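You operate a simulated robot arm through the tools that you are given. There is no shell and no other tool. Be economical: measure what you need, move in short steps, check, and stop when the job is done.

Carry out the task below with a simulated robot arm. There is one attempt and no reset: what you move stays moved.

TASK
Put two of the syrup tins from the white table on the green plate.
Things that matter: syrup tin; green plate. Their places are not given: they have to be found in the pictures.

It is judged by the outcome, as a careful person would: the job done as asked, and still so three seconds after it is handed in. It fails if anything else is knocked over, pushed out of place, dropped, spilled or broken.

THE ROBOT
A 7-joint arm with a two-finger parallel gripper, fixed in place. Base frame: the origin is at the foot of the arm, x ahead of it, y to its left, z up; the work surface is at about z = 0. Lengths are in mm, angles in degrees, forces in N, time in s.
With the tool pointing down near the work surface it reaches from about 240 to 620 mm from the base axis. Its first joint turns from -66.0 to 66.0 degrees. Payload 2.6 kg.
Tool frame: the origin (TCP) lies between the finger pads and is the grasp point; the fingertips stand 30 mm ahead of it; z points along the fingers, y is the line along which they close. The gripper opens to 94 mm. The fingers are 28 mm wide and 10 mm thick; the gripper's body (50 by 96 mm) begins 55 mm behind the TCP.
Orientation is that of the tool frame in the base frame, as a unit quaternion [x, y, z, w]. With the fingers straight down and closing along the base's y, the tool's x points along the base's -x, its y along +y and its z along -z.

THE INTERFACE
- The arm moves only by the tool drive_tool. Its argument "motion" is a list of rows, each a list of 3 entries, a list of its own where there are three numbers: the shift along the tool's x, y, z in mm, then the turn, a rotation vector about the tool's x, y, z in degrees, then the closure, from 0 (fully open) to 1 (shut). In form: [[[x, y, z], [wx, wy, wz], grip], ...]. A call has 1 to 20 rows; each row is the pose to reach, as a shift and turn from the pose commanded when the call began, along the tool's axes at that moment. A row lasts 0.2 s, in which the tool goes at most 50 mm and 8.6 degrees; a call with a longer step from one row to the next is refused whole, and so is a gripper value outside its range. A pose out of reach is approached as far as the arm can. The call stops where the force on the tool passes 40 N (or 10 N more than at its start, if that is more) or the arm is blocked; 0.2 s more then pass. The fingers move at their own pace (about 72 mm/s each) and stop on an object; they squeeze with about 37 N. The grip force told is the motor's: it shows also when the fingers shut on nothing. Time passes only in rows, and 0.2 s behind the last, so rows that repeat a pose let the fingers close. It gives the time, the measured TCP pose, the force on the tool (base axes), the opening and the grip force at its end, in the units of the frame above (readings bear some noise).
- Cameras (640 x 400 px; columns grow to the right, rows downward): "scene" is fixed at [38.4, 441.7, 551.2]; the picture's right is [-0.71, -0.71, 0.00], its down [-0.49, 0.49, -0.73] and it looks along [0.51, -0.51, -0.69] (base axes); focal length 293 px, centre (320, 200). "wrist" rides on the gripper at [-37, 0, -58] in the tool frame; the picture's right is [0.00, -1.00, 0.00], its down [0.97, 0.00, -0.24] and it looks along [0.24, 0.00, 0.97] (tool axes); focal length 218 px, centre (320, 200).
- snapshot(camera): a new picture of that camera. No time passes.
- point_at(camera, pixels): for up to 12 pixels [column, row] of the newest picture of that camera ("zoom" is the newest enlarged one), the place [x, y, z] in the base frame of the surface seen there, good to about 2 mm. No time passes.
- enlarge(camera, box): a new picture of the part [left, top, right, bottom] of that camera's present view, enlarged. No time passes.
- hand_in(): hands the job in; it is judged then, once.

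Work in short steps. Measure before you move; look again where a grasp or a placing could have gone wrong, and mend it. You have 60 turns and 16 pictures in all, the two below and enlarged ones among them. Open the gripper and draw the arm clear of the work before you hand the job in, unless the task says otherwise; then end with one line.

The tools are called as a command line: name --argument value ..., lists and objects as JSON in quotes. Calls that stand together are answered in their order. drive_tool: Moves the arm, as the interface text tells. Its arguments: {"type":"object","properties":{"motion":{"type":"array"}},"required":["motion"]} The other tools are called the same way: snapshot (camera) takes a picture; point_at (camera, pixels) gives the place of the surface under pixels of a picture; enlarge (camera, box) takes an enlarged picture of a part of a camera's view; hand_in () hands the job in.

At the start:

```text
time: 0.0
tool_pos: [426.8, -29.8, 262.0]
orientation: [0.0, 1.0, -0.001, 0.001]
contact_force: [-0.3, 0.5, -0.2]
grip_width: 94.1
grasp_force: 0.1
```

scene: 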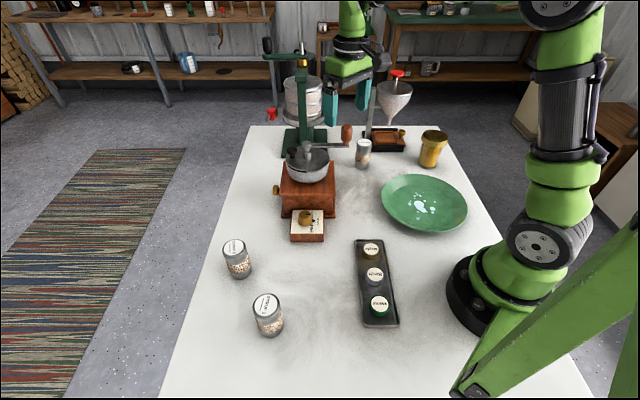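
wrist: 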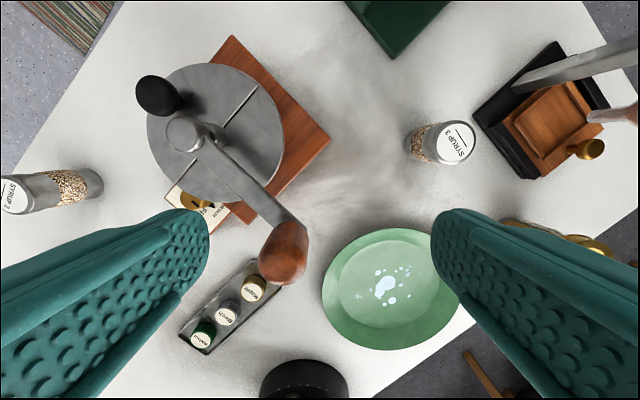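

The scene shows three grey-lidded tins at about (236,258), (267,314) and (363,153), and the plate at (424,204). I'll enlarge to read the labels and then measure.

enlarge --camera "scene" --box '[200, 220, 420, 358]'

enlarge --camera "scene" --box '[330, 110, 490, 240]'

point_at --camera "scene" --pixels '[[233, 247], [265, 304], [363, 145], [239, 278], [270, 336], [363, 167], [424, 206], [382, 200], [467, 215], [420, 176], [430, 231], [433, 134]]'

```text
2.90 times, centred on (310, 289) of scene
```

zoom: 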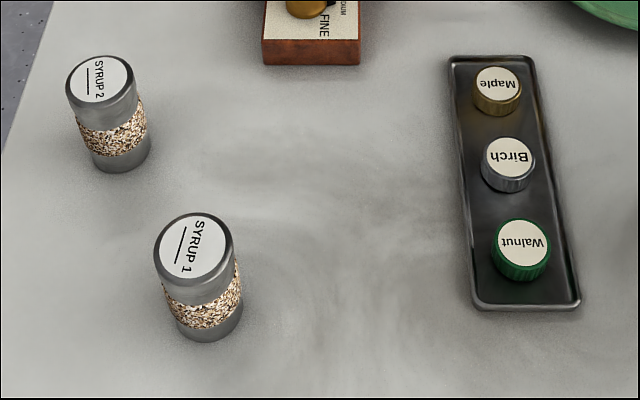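

```text
3.08 times, centred on (410, 175) of scene
```

zoom: 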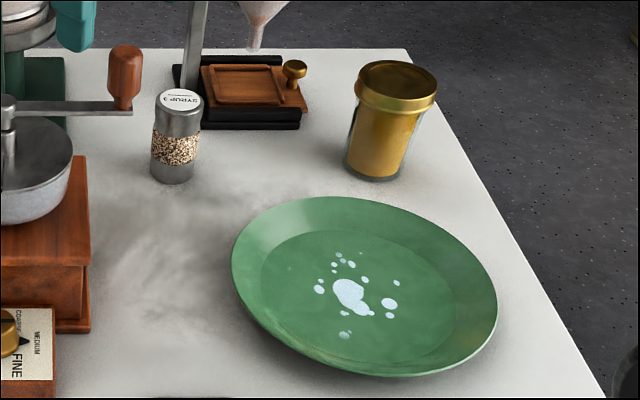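

```text
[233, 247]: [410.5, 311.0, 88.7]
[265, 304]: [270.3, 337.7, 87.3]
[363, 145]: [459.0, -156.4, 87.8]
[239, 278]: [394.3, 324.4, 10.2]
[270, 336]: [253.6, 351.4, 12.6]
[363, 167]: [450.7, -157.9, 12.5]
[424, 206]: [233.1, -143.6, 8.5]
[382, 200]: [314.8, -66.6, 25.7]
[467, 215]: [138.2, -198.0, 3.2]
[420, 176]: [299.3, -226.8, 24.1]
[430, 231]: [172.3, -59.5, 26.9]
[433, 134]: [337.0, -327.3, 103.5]
```

Three identical tins (SYRUP 1, 2, 3), about 48 mm across and 89 mm tall. I'll measure the obstacles and the plate profile before choosing which two to take.

point_at --camera "scene" --pixels '[[347, 124], [347, 134], [347, 143], [308, 147], [307, 160], [288, 165], [395, 72], [393, 92], [378, 95], [381, 120], [371, 250], [379, 303]]'

point_at --camera "zoom" --pixels '[[234, 265], [262, 265], [300, 270], [350, 200], [360, 235], [350, 290], [365, 340], [380, 375], [450, 310], [496, 310], [440, 275], [305, 300]]'

point_at --camera "wrist" --pixels '[[458, 142], [440, 165], [14, 195], [283, 255], [390, 290], [155, 95], [185, 135], [600, 115], [520, 80], [323, 290], [392, 228], [380, 349]]'

```text
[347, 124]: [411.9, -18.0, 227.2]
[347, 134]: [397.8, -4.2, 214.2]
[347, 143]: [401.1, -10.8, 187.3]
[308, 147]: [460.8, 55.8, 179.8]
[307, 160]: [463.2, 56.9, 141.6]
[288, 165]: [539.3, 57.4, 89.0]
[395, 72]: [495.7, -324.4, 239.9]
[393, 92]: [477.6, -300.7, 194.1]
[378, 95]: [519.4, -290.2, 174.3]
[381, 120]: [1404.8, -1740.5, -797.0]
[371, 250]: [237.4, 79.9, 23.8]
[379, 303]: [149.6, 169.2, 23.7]
```

```text
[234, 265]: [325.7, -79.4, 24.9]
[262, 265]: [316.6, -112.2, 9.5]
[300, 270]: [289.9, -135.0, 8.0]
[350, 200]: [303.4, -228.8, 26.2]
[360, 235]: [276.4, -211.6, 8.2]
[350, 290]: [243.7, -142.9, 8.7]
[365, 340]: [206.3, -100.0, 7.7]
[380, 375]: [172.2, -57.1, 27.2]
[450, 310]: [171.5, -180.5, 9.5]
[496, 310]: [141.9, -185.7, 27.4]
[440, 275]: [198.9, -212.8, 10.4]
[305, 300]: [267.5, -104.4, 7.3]
```

```text
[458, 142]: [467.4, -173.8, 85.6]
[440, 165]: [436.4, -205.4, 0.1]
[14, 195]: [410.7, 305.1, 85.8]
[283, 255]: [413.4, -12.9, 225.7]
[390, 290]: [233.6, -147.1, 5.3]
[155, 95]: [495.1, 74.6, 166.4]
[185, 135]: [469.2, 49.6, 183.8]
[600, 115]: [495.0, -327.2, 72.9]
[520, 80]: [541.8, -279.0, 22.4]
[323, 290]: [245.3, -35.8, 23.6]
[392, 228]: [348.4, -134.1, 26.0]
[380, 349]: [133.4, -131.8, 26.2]
```

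The crank knob (about 413,-13, top z 227) sits close under the gripper. I'll rise first, then go over SYRUP 3 at about (465,-165). Plan: place tins 3 and 1 on the plate (centre about 240,-140, flat radius about 78, z 8).

drive_tool --motion '[[[0, 0, -30], [0, 0, 0], 0], [[0, 0, -60], [0, 0, 0], 0], [[-10, -35, -60], [0, 0, 0], 0], [[-20, -70, -60], [0, 0, 0], 0], [[-30, -105, -60], [0, 0, 0], 0], [[-38, -135, -60], [0, 0, 0], 0], [[-38, -135, -30], [0, 0, 0], 0], [[-38, -135, 0], [0, 0, 0], 0], [[-38, -135, 40], [0, 0, 0], 0]]'

snapshot --camera "wrist"

```text
time: 2.0
tool_pos: [464.5, -164.7, 221.2]
orientation: [0.001, 1.0, 0.0, 0.0]
contact_force: [-0.3, 0.1, -0.3]
grip_width: 94.0
grasp_force: 0.1
```

```text
11 pictures are left
```

wrist: 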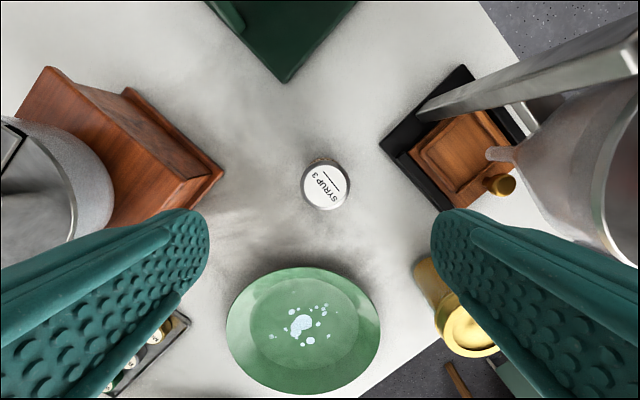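

The lid spans columns 301–351 and rows 160–210. I'll measure its edges.

point_at --camera "wrist" --pixels '[[326, 186], [304, 186], [348, 186], [326, 164], [326, 207], [484, 330], [503, 186], [590, 200], [434, 270]]'

```text
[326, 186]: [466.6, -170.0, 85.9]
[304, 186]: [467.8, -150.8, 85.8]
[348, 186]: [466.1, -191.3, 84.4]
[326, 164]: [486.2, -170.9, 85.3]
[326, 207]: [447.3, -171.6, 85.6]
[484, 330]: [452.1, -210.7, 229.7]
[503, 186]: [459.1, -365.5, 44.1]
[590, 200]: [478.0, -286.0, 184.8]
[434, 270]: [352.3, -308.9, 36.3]
```

Tin 3's centre is at (466.5,-171) with its top at z 86. I'll centre on it, descend to TCP z 52 and close.

drive_tool --motion '[[[-2, -6.3, 30], [0, 0, 0], 0], [[-2, -6.3, 65], [0, 0, 0], 0], [[-2, -6.3, 100], [0, 0, 0], 0], [[-2, -6.3, 130], [0, 0, 0], 0], [[-2, -6.3, 155], [0, 0, 0], 0], [[-2, -6.3, 169], [0, 0, 0], 0], [[-2, -6.3, 169], [0, 0, 0], 0], [[-2, -6.3, 169], [0, 0, 0], 0.6], [[-2, -6.3, 169], [0, 0, 0], 1], [[-2, -6.3, 169], [0, 0, 0], 1], [[-2, -6.3, 169], [0, 0, 0], 1]]'

```text
time: 4.4
tool_pos: [466.9, -171.9, 51.0]
orientation: [0.0, 1.0, 0.0, 0.0]
contact_force: [0.5, 0.7, 0.2]
grip_width: 45.2
grasp_force: 37.1
```

Gripped (45 mm, 37 N). I'll lift 110 mm and carry it back over the plate to (222,-140), keeping to the y=-171 line until clear of the crank knob.

drive_tool --motion '[[[0, 0, -25], [0, 0, 0], 1], [[0, 0, -60], [0, 0, 0], 1], [[0, 0, -100], [0, 0, 0], 1], [[30, 0, -110], [0, 0, 0], 1], [[65, 0, -110], [0, 0, 0], 1], [[100, 0, -110], [0, 0, 0], 1], [[135, 0, -110], [0, 0, 0], 1], [[165, 8, -110], [0, 0, 0], 1], [[195, 16, -110], [0, 0, 0], 1], [[220, 24, -110], [0, 0, 0], 1], [[238, 29, -110], [0, 0, 0], 1], [[245, 31, -110], [0, 0, 0], 1], [[245, 31, -85], [0, 0, 0], 1], [[245, 31, -60], [0, 0, 0], 1], [[245, 31, -40], [0, 0, 0], 1], [[245, 31, -30], [0, 0, 0], 1], [[245, 31, -30], [0, 0, 0], 1]]'

snapshot --camera "scene"

```text
time: 8.0
tool_pos: [221.5, -139.9, 82.3]
orientation: [0.0, 1.0, 0.0, 0.0]
contact_force: [0.4, -0.5, -2.4]
grip_width: 45.5
grasp_force: 36.9
```

```text
10 pictures are left
```

scene: 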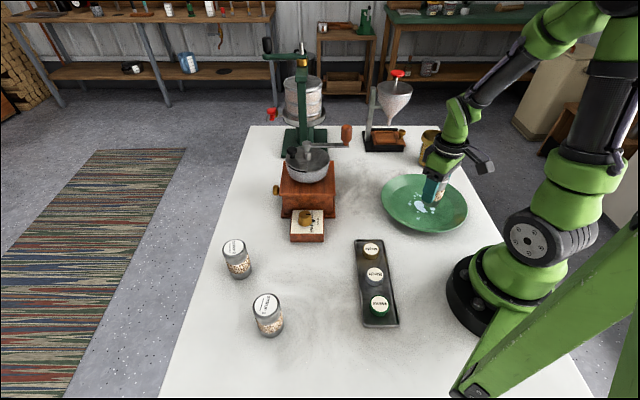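

The tin is over the plate. I'll lower it gently by about 23 mm, expecting contact near TCP z 60.

drive_tool --motion '[[[0, 0, 10], [0, 0, 0], 1], [[0, 0, 17], [0, 0, 0], 1], [[0, 0, 20], [0, 0, 0], 1], [[0, 0, 22], [0, 0, 0], 1], [[0, 0, 22], [0, 0, 0], 1]]'

```text
time: 9.2
tool_pos: [221.9, -138.6, 59.9]
orientation: [0.0, 1.0, -0.001, -0.001]
contact_force: [0.7, 1.0, -1.7]
grip_width: 44.9
grasp_force: 36.8
```

Force has hardly changed, so it is not yet clearly seated. I'll lower a few mm more.

drive_tool --motion '[[[0, 0, 1], [0, 0, 0], 1], [[0, 0, 2], [0, 0, 0], 1], [[0, 0, 2], [0, 0, 0], 1]]'

```text
time: 10.0
tool_pos: [221.4, -141.2, 57.5]
orientation: [0.0, 1.0, 0.0, 0.0]
contact_force: [-1.0, 0.3, -1.7]
grip_width: 45.1
grasp_force: 36.8
```

drive_tool --motion '[[[0, 0, 1], [0, 0, 0], 1], [[0, 0, 2], [0, 0, 0], 1], [[0, 0, 2], [0, 0, 0], 1]]'

```text
time: 10.8
tool_pos: [221.7, -139.0, 55.6]
orientation: [0.001, 1.0, 0.001, 0.0]
contact_force: [-4.2, 1.6, 14.3]
grip_width: 45.3
grasp_force: 36.6
```

Contact (14 N). I'll ease up 1 mm, release, and rise straight up.

drive_tool --motion '[[[0, 0, -1], [0, 0, 0], 1], [[0, 0, -1], [0, 0, 0], 0.4], [[0, 0, -1], [0, 0, 0], 0.2], [[0, 0, -1], [0, 0, 0], 0.1], [[0, 0, -1], [0, 0, 0], 0.1], [[0, 0, -25], [0, 0, 0], 0.1], [[0, 0, -60], [0, 0, 0], 0.1], [[0, 0, -100], [0, 0, 0], 0.1], [[0, 0, -140], [0, 0, 0], 0], [[0, 0, -180], [0, 0, 0], 0]]'

enlarge --camera "scene" --box '[330, 110, 490, 240]'

```text
time: 13.0
tool_pos: [221.1, -140.6, 238.0]
orientation: [0.0, 1.0, 0.0, 0.0]
contact_force: [-0.2, -0.7, 0.3]
grip_width: 94.1
grasp_force: 0.1
```

```text
3.08 times, centred on (410, 175) of scene
```

zoom: 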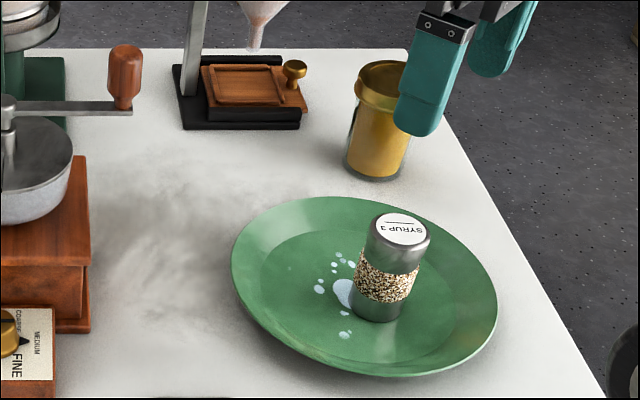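

Tin 3 stands upright on the plate. Next I'll travel to SYRUP 1 at about (268,340) along x≈280, clear of the mill.

drive_tool --motion '[[[-25, 10, -10], [0, 0, 0], 0], [[-50, 40, -20], [0, 0, 0], 0], [[-60, 80, -20], [0, 0, 0], 0], [[-60, 120, -20], [0, 0, 0], 0], [[-60, 160, -20], [0, 0, 0], 0], [[-60, 200, -20], [0, 0, 0], 0], [[-60, 240, -20], [0, 0, 0], 0], [[-60, 280, -20], [0, 0, 0], 0], [[-60, 320, -20], [0, 0, 0], 0], [[-57, 360, -20], [0, 0, 0], 0], [[-54, 400, -20], [0, 0, 0], 0], [[-50, 440, -20], [0, 0, 0], 0], [[-47, 470, -20], [0, 0, 0], 0], [[-47, 480, 0], [0, 0, 0], 0], [[-47, 480, 20], [0, 0, 0], 0]]'

snapshot --camera "wrist"

```text
time: 16.2
tool_pos: [268.9, 340.4, 215.8]
orientation: [0.0, 1.0, 0.0, 0.0]
contact_force: [-0.1, -0.1, 0.0]
grip_width: 94.1
grasp_force: 0.1
```

```text
8 pictures are left
```

wrist: 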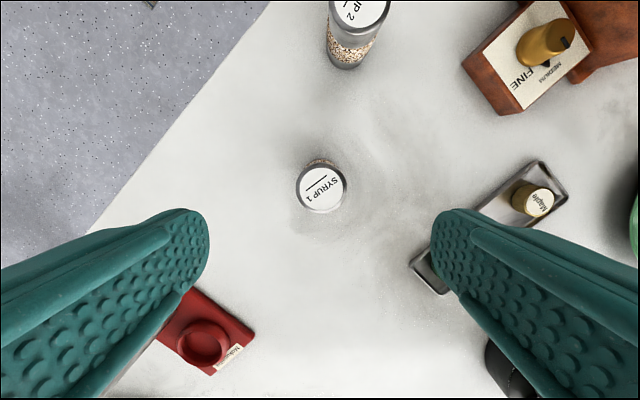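

Lid centre is at about (321,189). A red item is visible at (205,335), so I'll measure both.

point_at --camera "wrist" --pixels '[[321, 189], [299, 189], [343, 189], [321, 168], [321, 210], [195, 292], [205, 335], [252, 337], [540, 203]]'

```text
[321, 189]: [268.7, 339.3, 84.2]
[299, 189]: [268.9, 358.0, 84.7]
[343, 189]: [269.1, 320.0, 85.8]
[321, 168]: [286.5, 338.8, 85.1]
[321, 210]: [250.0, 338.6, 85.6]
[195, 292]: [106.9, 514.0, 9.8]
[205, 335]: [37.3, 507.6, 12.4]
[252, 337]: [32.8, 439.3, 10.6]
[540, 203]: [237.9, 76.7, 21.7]
```

Tin 1's centre is at (268.7,339) and the surroundings are clear. I'll descend to TCP z 52 and close.

drive_tool --motion '[[[0, -1.4, 35], [0, 0, 0], 0], [[0, -1.4, 70], [0, 0, 0], 0], [[0, -1.4, 105], [0, 0, 0], 0], [[0, -1.4, 135], [0, 0, 0], 0], [[0, -1.4, 155], [0, 0, 0], 0], [[0, -1.4, 164], [0, 0, 0], 0], [[0, -1.4, 164], [0, 0, 0], 0], [[0, -1.4, 164], [0, 0, 0], 0.6], [[0, -1.4, 164], [0, 0, 0], 1], [[0, -1.4, 164], [0, 0, 0], 1], [[0, -1.4, 164], [0, 0, 0], 1]]'

```text
time: 18.6
tool_pos: [268.1, 338.8, 51.9]
orientation: [0.0, 1.0, 0.0, 0.0]
contact_force: [0.0, 0.8, 0.1]
grip_width: 45.3
grasp_force: 36.9
```

Gripped. I'll lift 160 mm and carry it back along x≈280 to above (288,-140).

drive_tool --motion '[[[0, 0, -25], [0, 0, 0], 1], [[0, 0, -65], [0, 0, 0], 1], [[0, 0, -105], [0, 0, 0], 1], [[0, 0, -145], [0, 0, 0], 1], [[-2, -25, -160], [0, 0, 0], 1], [[-4, -65, -160], [0, 0, 0], 1], [[-8, -105, -160], [0, 0, 0], 1], [[-10, -145, -160], [0, 0, 0], 1], [[-12, -185, -160], [0, 0, 0], 1], [[-14, -225, -160], [0, 0, 0], 1], [[-15, -265, -160], [0, 0, 0], 1], [[-16, -305, -160], [0, 0, 0], 1], [[-17, -345, -160], [0, 0, 0], 1], [[-18, -385, -160], [0, 0, 0], 1], [[-19, -420, -160], [0, 0, 0], 1], [[-19.5, -450, -160], [0, 0, 0], 1], [[-19.5, -470, -160], [0, 0, 0], 1], [[-19.5, -479, -160], [0, 0, 0], 1], [[-19.5, -479, -150], [0, 0, 0], 1]]'

snapshot --camera "scene"

```text
time: 22.6
tool_pos: [288.9, -139.7, 201.2]
orientation: [0.0, 1.0, 0.0, 0.0]
contact_force: [-0.7, 0.7, -1.6]
grip_width: 45.4
grasp_force: 37.0
```

```text
7 pictures are left
```

scene: 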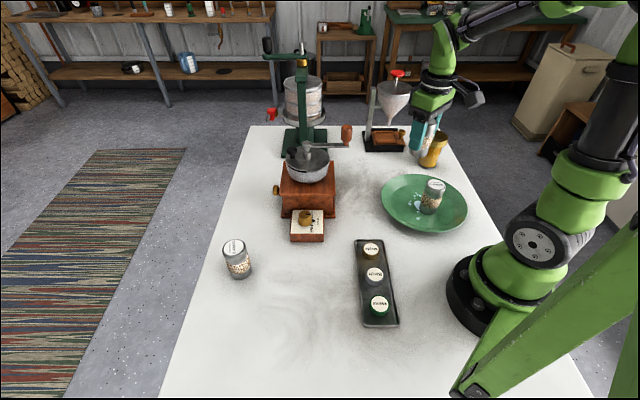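

Tin 3 still stands; tin 1 is held above its spot. I'll lower it to TCP z 61.

drive_tool --motion '[[[0, 0, 30], [0, 0, 0], 1], [[0, 0, 65], [0, 0, 0], 1], [[0, 0, 95], [0, 0, 0], 1], [[0, 0, 120], [0, 0, 0], 1], [[0, 0, 135], [0, 0, 0], 1], [[0, 0, 141], [0, 0, 0], 1], [[0, 0, 141], [0, 0, 0], 1]]'

drive_tool --motion '[[[0, 0, 1], [0, 0, 0], 1], [[0, 0, 2], [0, 0, 0], 1], [[0, 0, 2], [0, 0, 0], 1]]'

drive_tool --motion '[[[0, 0, 0.7], [0, 0, 0], 1], [[0, 0, 1.5], [0, 0, 0], 1], [[0, 0, 1.5], [0, 0, 0], 1]]'

```text
time: 24.2
tool_pos: [288.2, -140.6, 61.2]
orientation: [0.0, 1.0, -0.001, 0.0]
contact_force: [0.1, 0.5, -1.2]
grip_width: 45.2
grasp_force: 37.7
```

```text
time: 25.0
tool_pos: [287.0, -139.7, 57.5]
orientation: [0.001, 1.0, 0.0, -0.001]
contact_force: [0.9, -1.1, -2.2]
grip_width: 45.1
grasp_force: 36.9
```

```text
time: 25.8
tool_pos: [287.8, -140.2, 57.3]
orientation: [0.0, 1.0, 0.0, 0.0]
contact_force: [-0.3, -0.3, -0.5]
grip_width: 45.2
grasp_force: 36.3
```

Not quite in contact yet; I'll go on down in 1 mm steps.

drive_tool --motion '[[[0, 0, 0.5], [0, 0, 0], 1], [[0, 0, 1], [0, 0, 0], 1], [[0, 0, 1], [0, 0, 0], 1]]'

```text
time: 26.6
tool_pos: [289.2, -139.8, 56.6]
orientation: [0.001, 1.0, 0.0, 0.001]
contact_force: [-7.4, 3.4, 26.1]
grip_width: 45.0
grasp_force: 36.9
```

Firm contact (26 N). I'll ease up 1 mm, release, and rise clear.

drive_tool --motion '[[[0, 0, -1], [0, 0, 0], 1], [[0, 0, -1], [0, 0, 0], 0.4], [[0, 0, -1], [0, 0, 0], 0.2], [[0, 0, -1], [0, 0, 0], 0.1], [[0, 0, -1], [0, 0, 0], 0.1], [[0, 0, -25], [0, 0, 0], 0.1], [[0, 0, -60], [0, 0, 0], 0.1], [[0, 0, -100], [0, 0, 0], 0.1], [[0, 0, -140], [0, 0, 0], 0], [[0, 0, -180], [0, 0, 0], 0], [[0, 0, -210], [0, 0, 0], 0], [[0, 30, -220], [0, 0, 0], 0], [[0, 60, -220], [0, 0, 0], 0], [[0, 90, -220], [0, 0, 0], 0], [[0, 120, -220], [0, 0, 0], 0]]'

snapshot --camera "scene"

enlarge --camera "scene" --box '[330, 110, 490, 240]'

```text
time: 29.8
tool_pos: [288.5, -20.3, 276.6]
orientation: [0.001, 1.0, 0.0, 0.001]
contact_force: [0.2, 0.6, -0.2]
grip_width: 94.2
grasp_force: 0.0
```

```text
6 pictures are left
```

scene: 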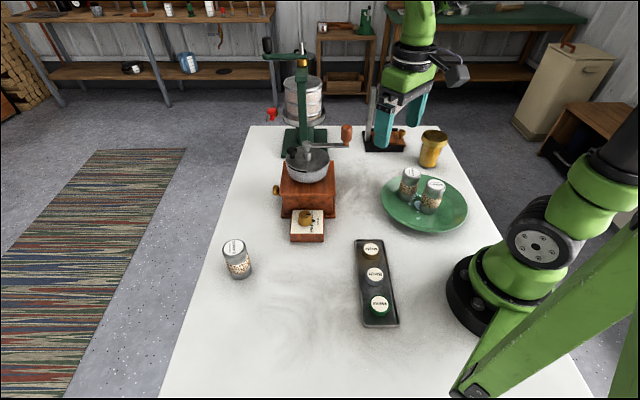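

```text
3.08 times, centred on (410, 175) of scene
```

zoom: 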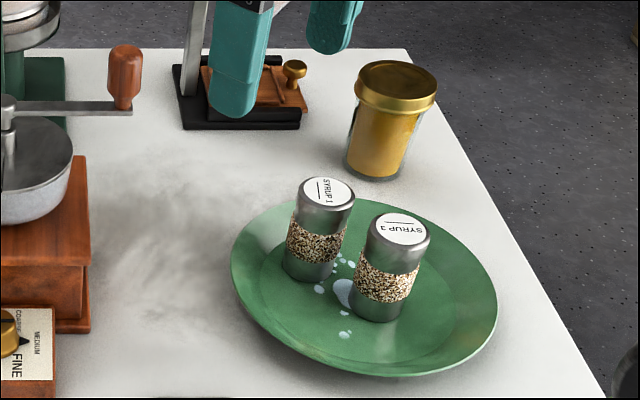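

Both tins stand upright on the plate, nothing else has moved, and the gripper is open and clear.

hand_in

```text
The job is handed in.
```

SYRUP 3 and SYRUP 1 are standing upright on the green plate. The last picture showed nothing else knocked over or out of place, and the job is handed in.
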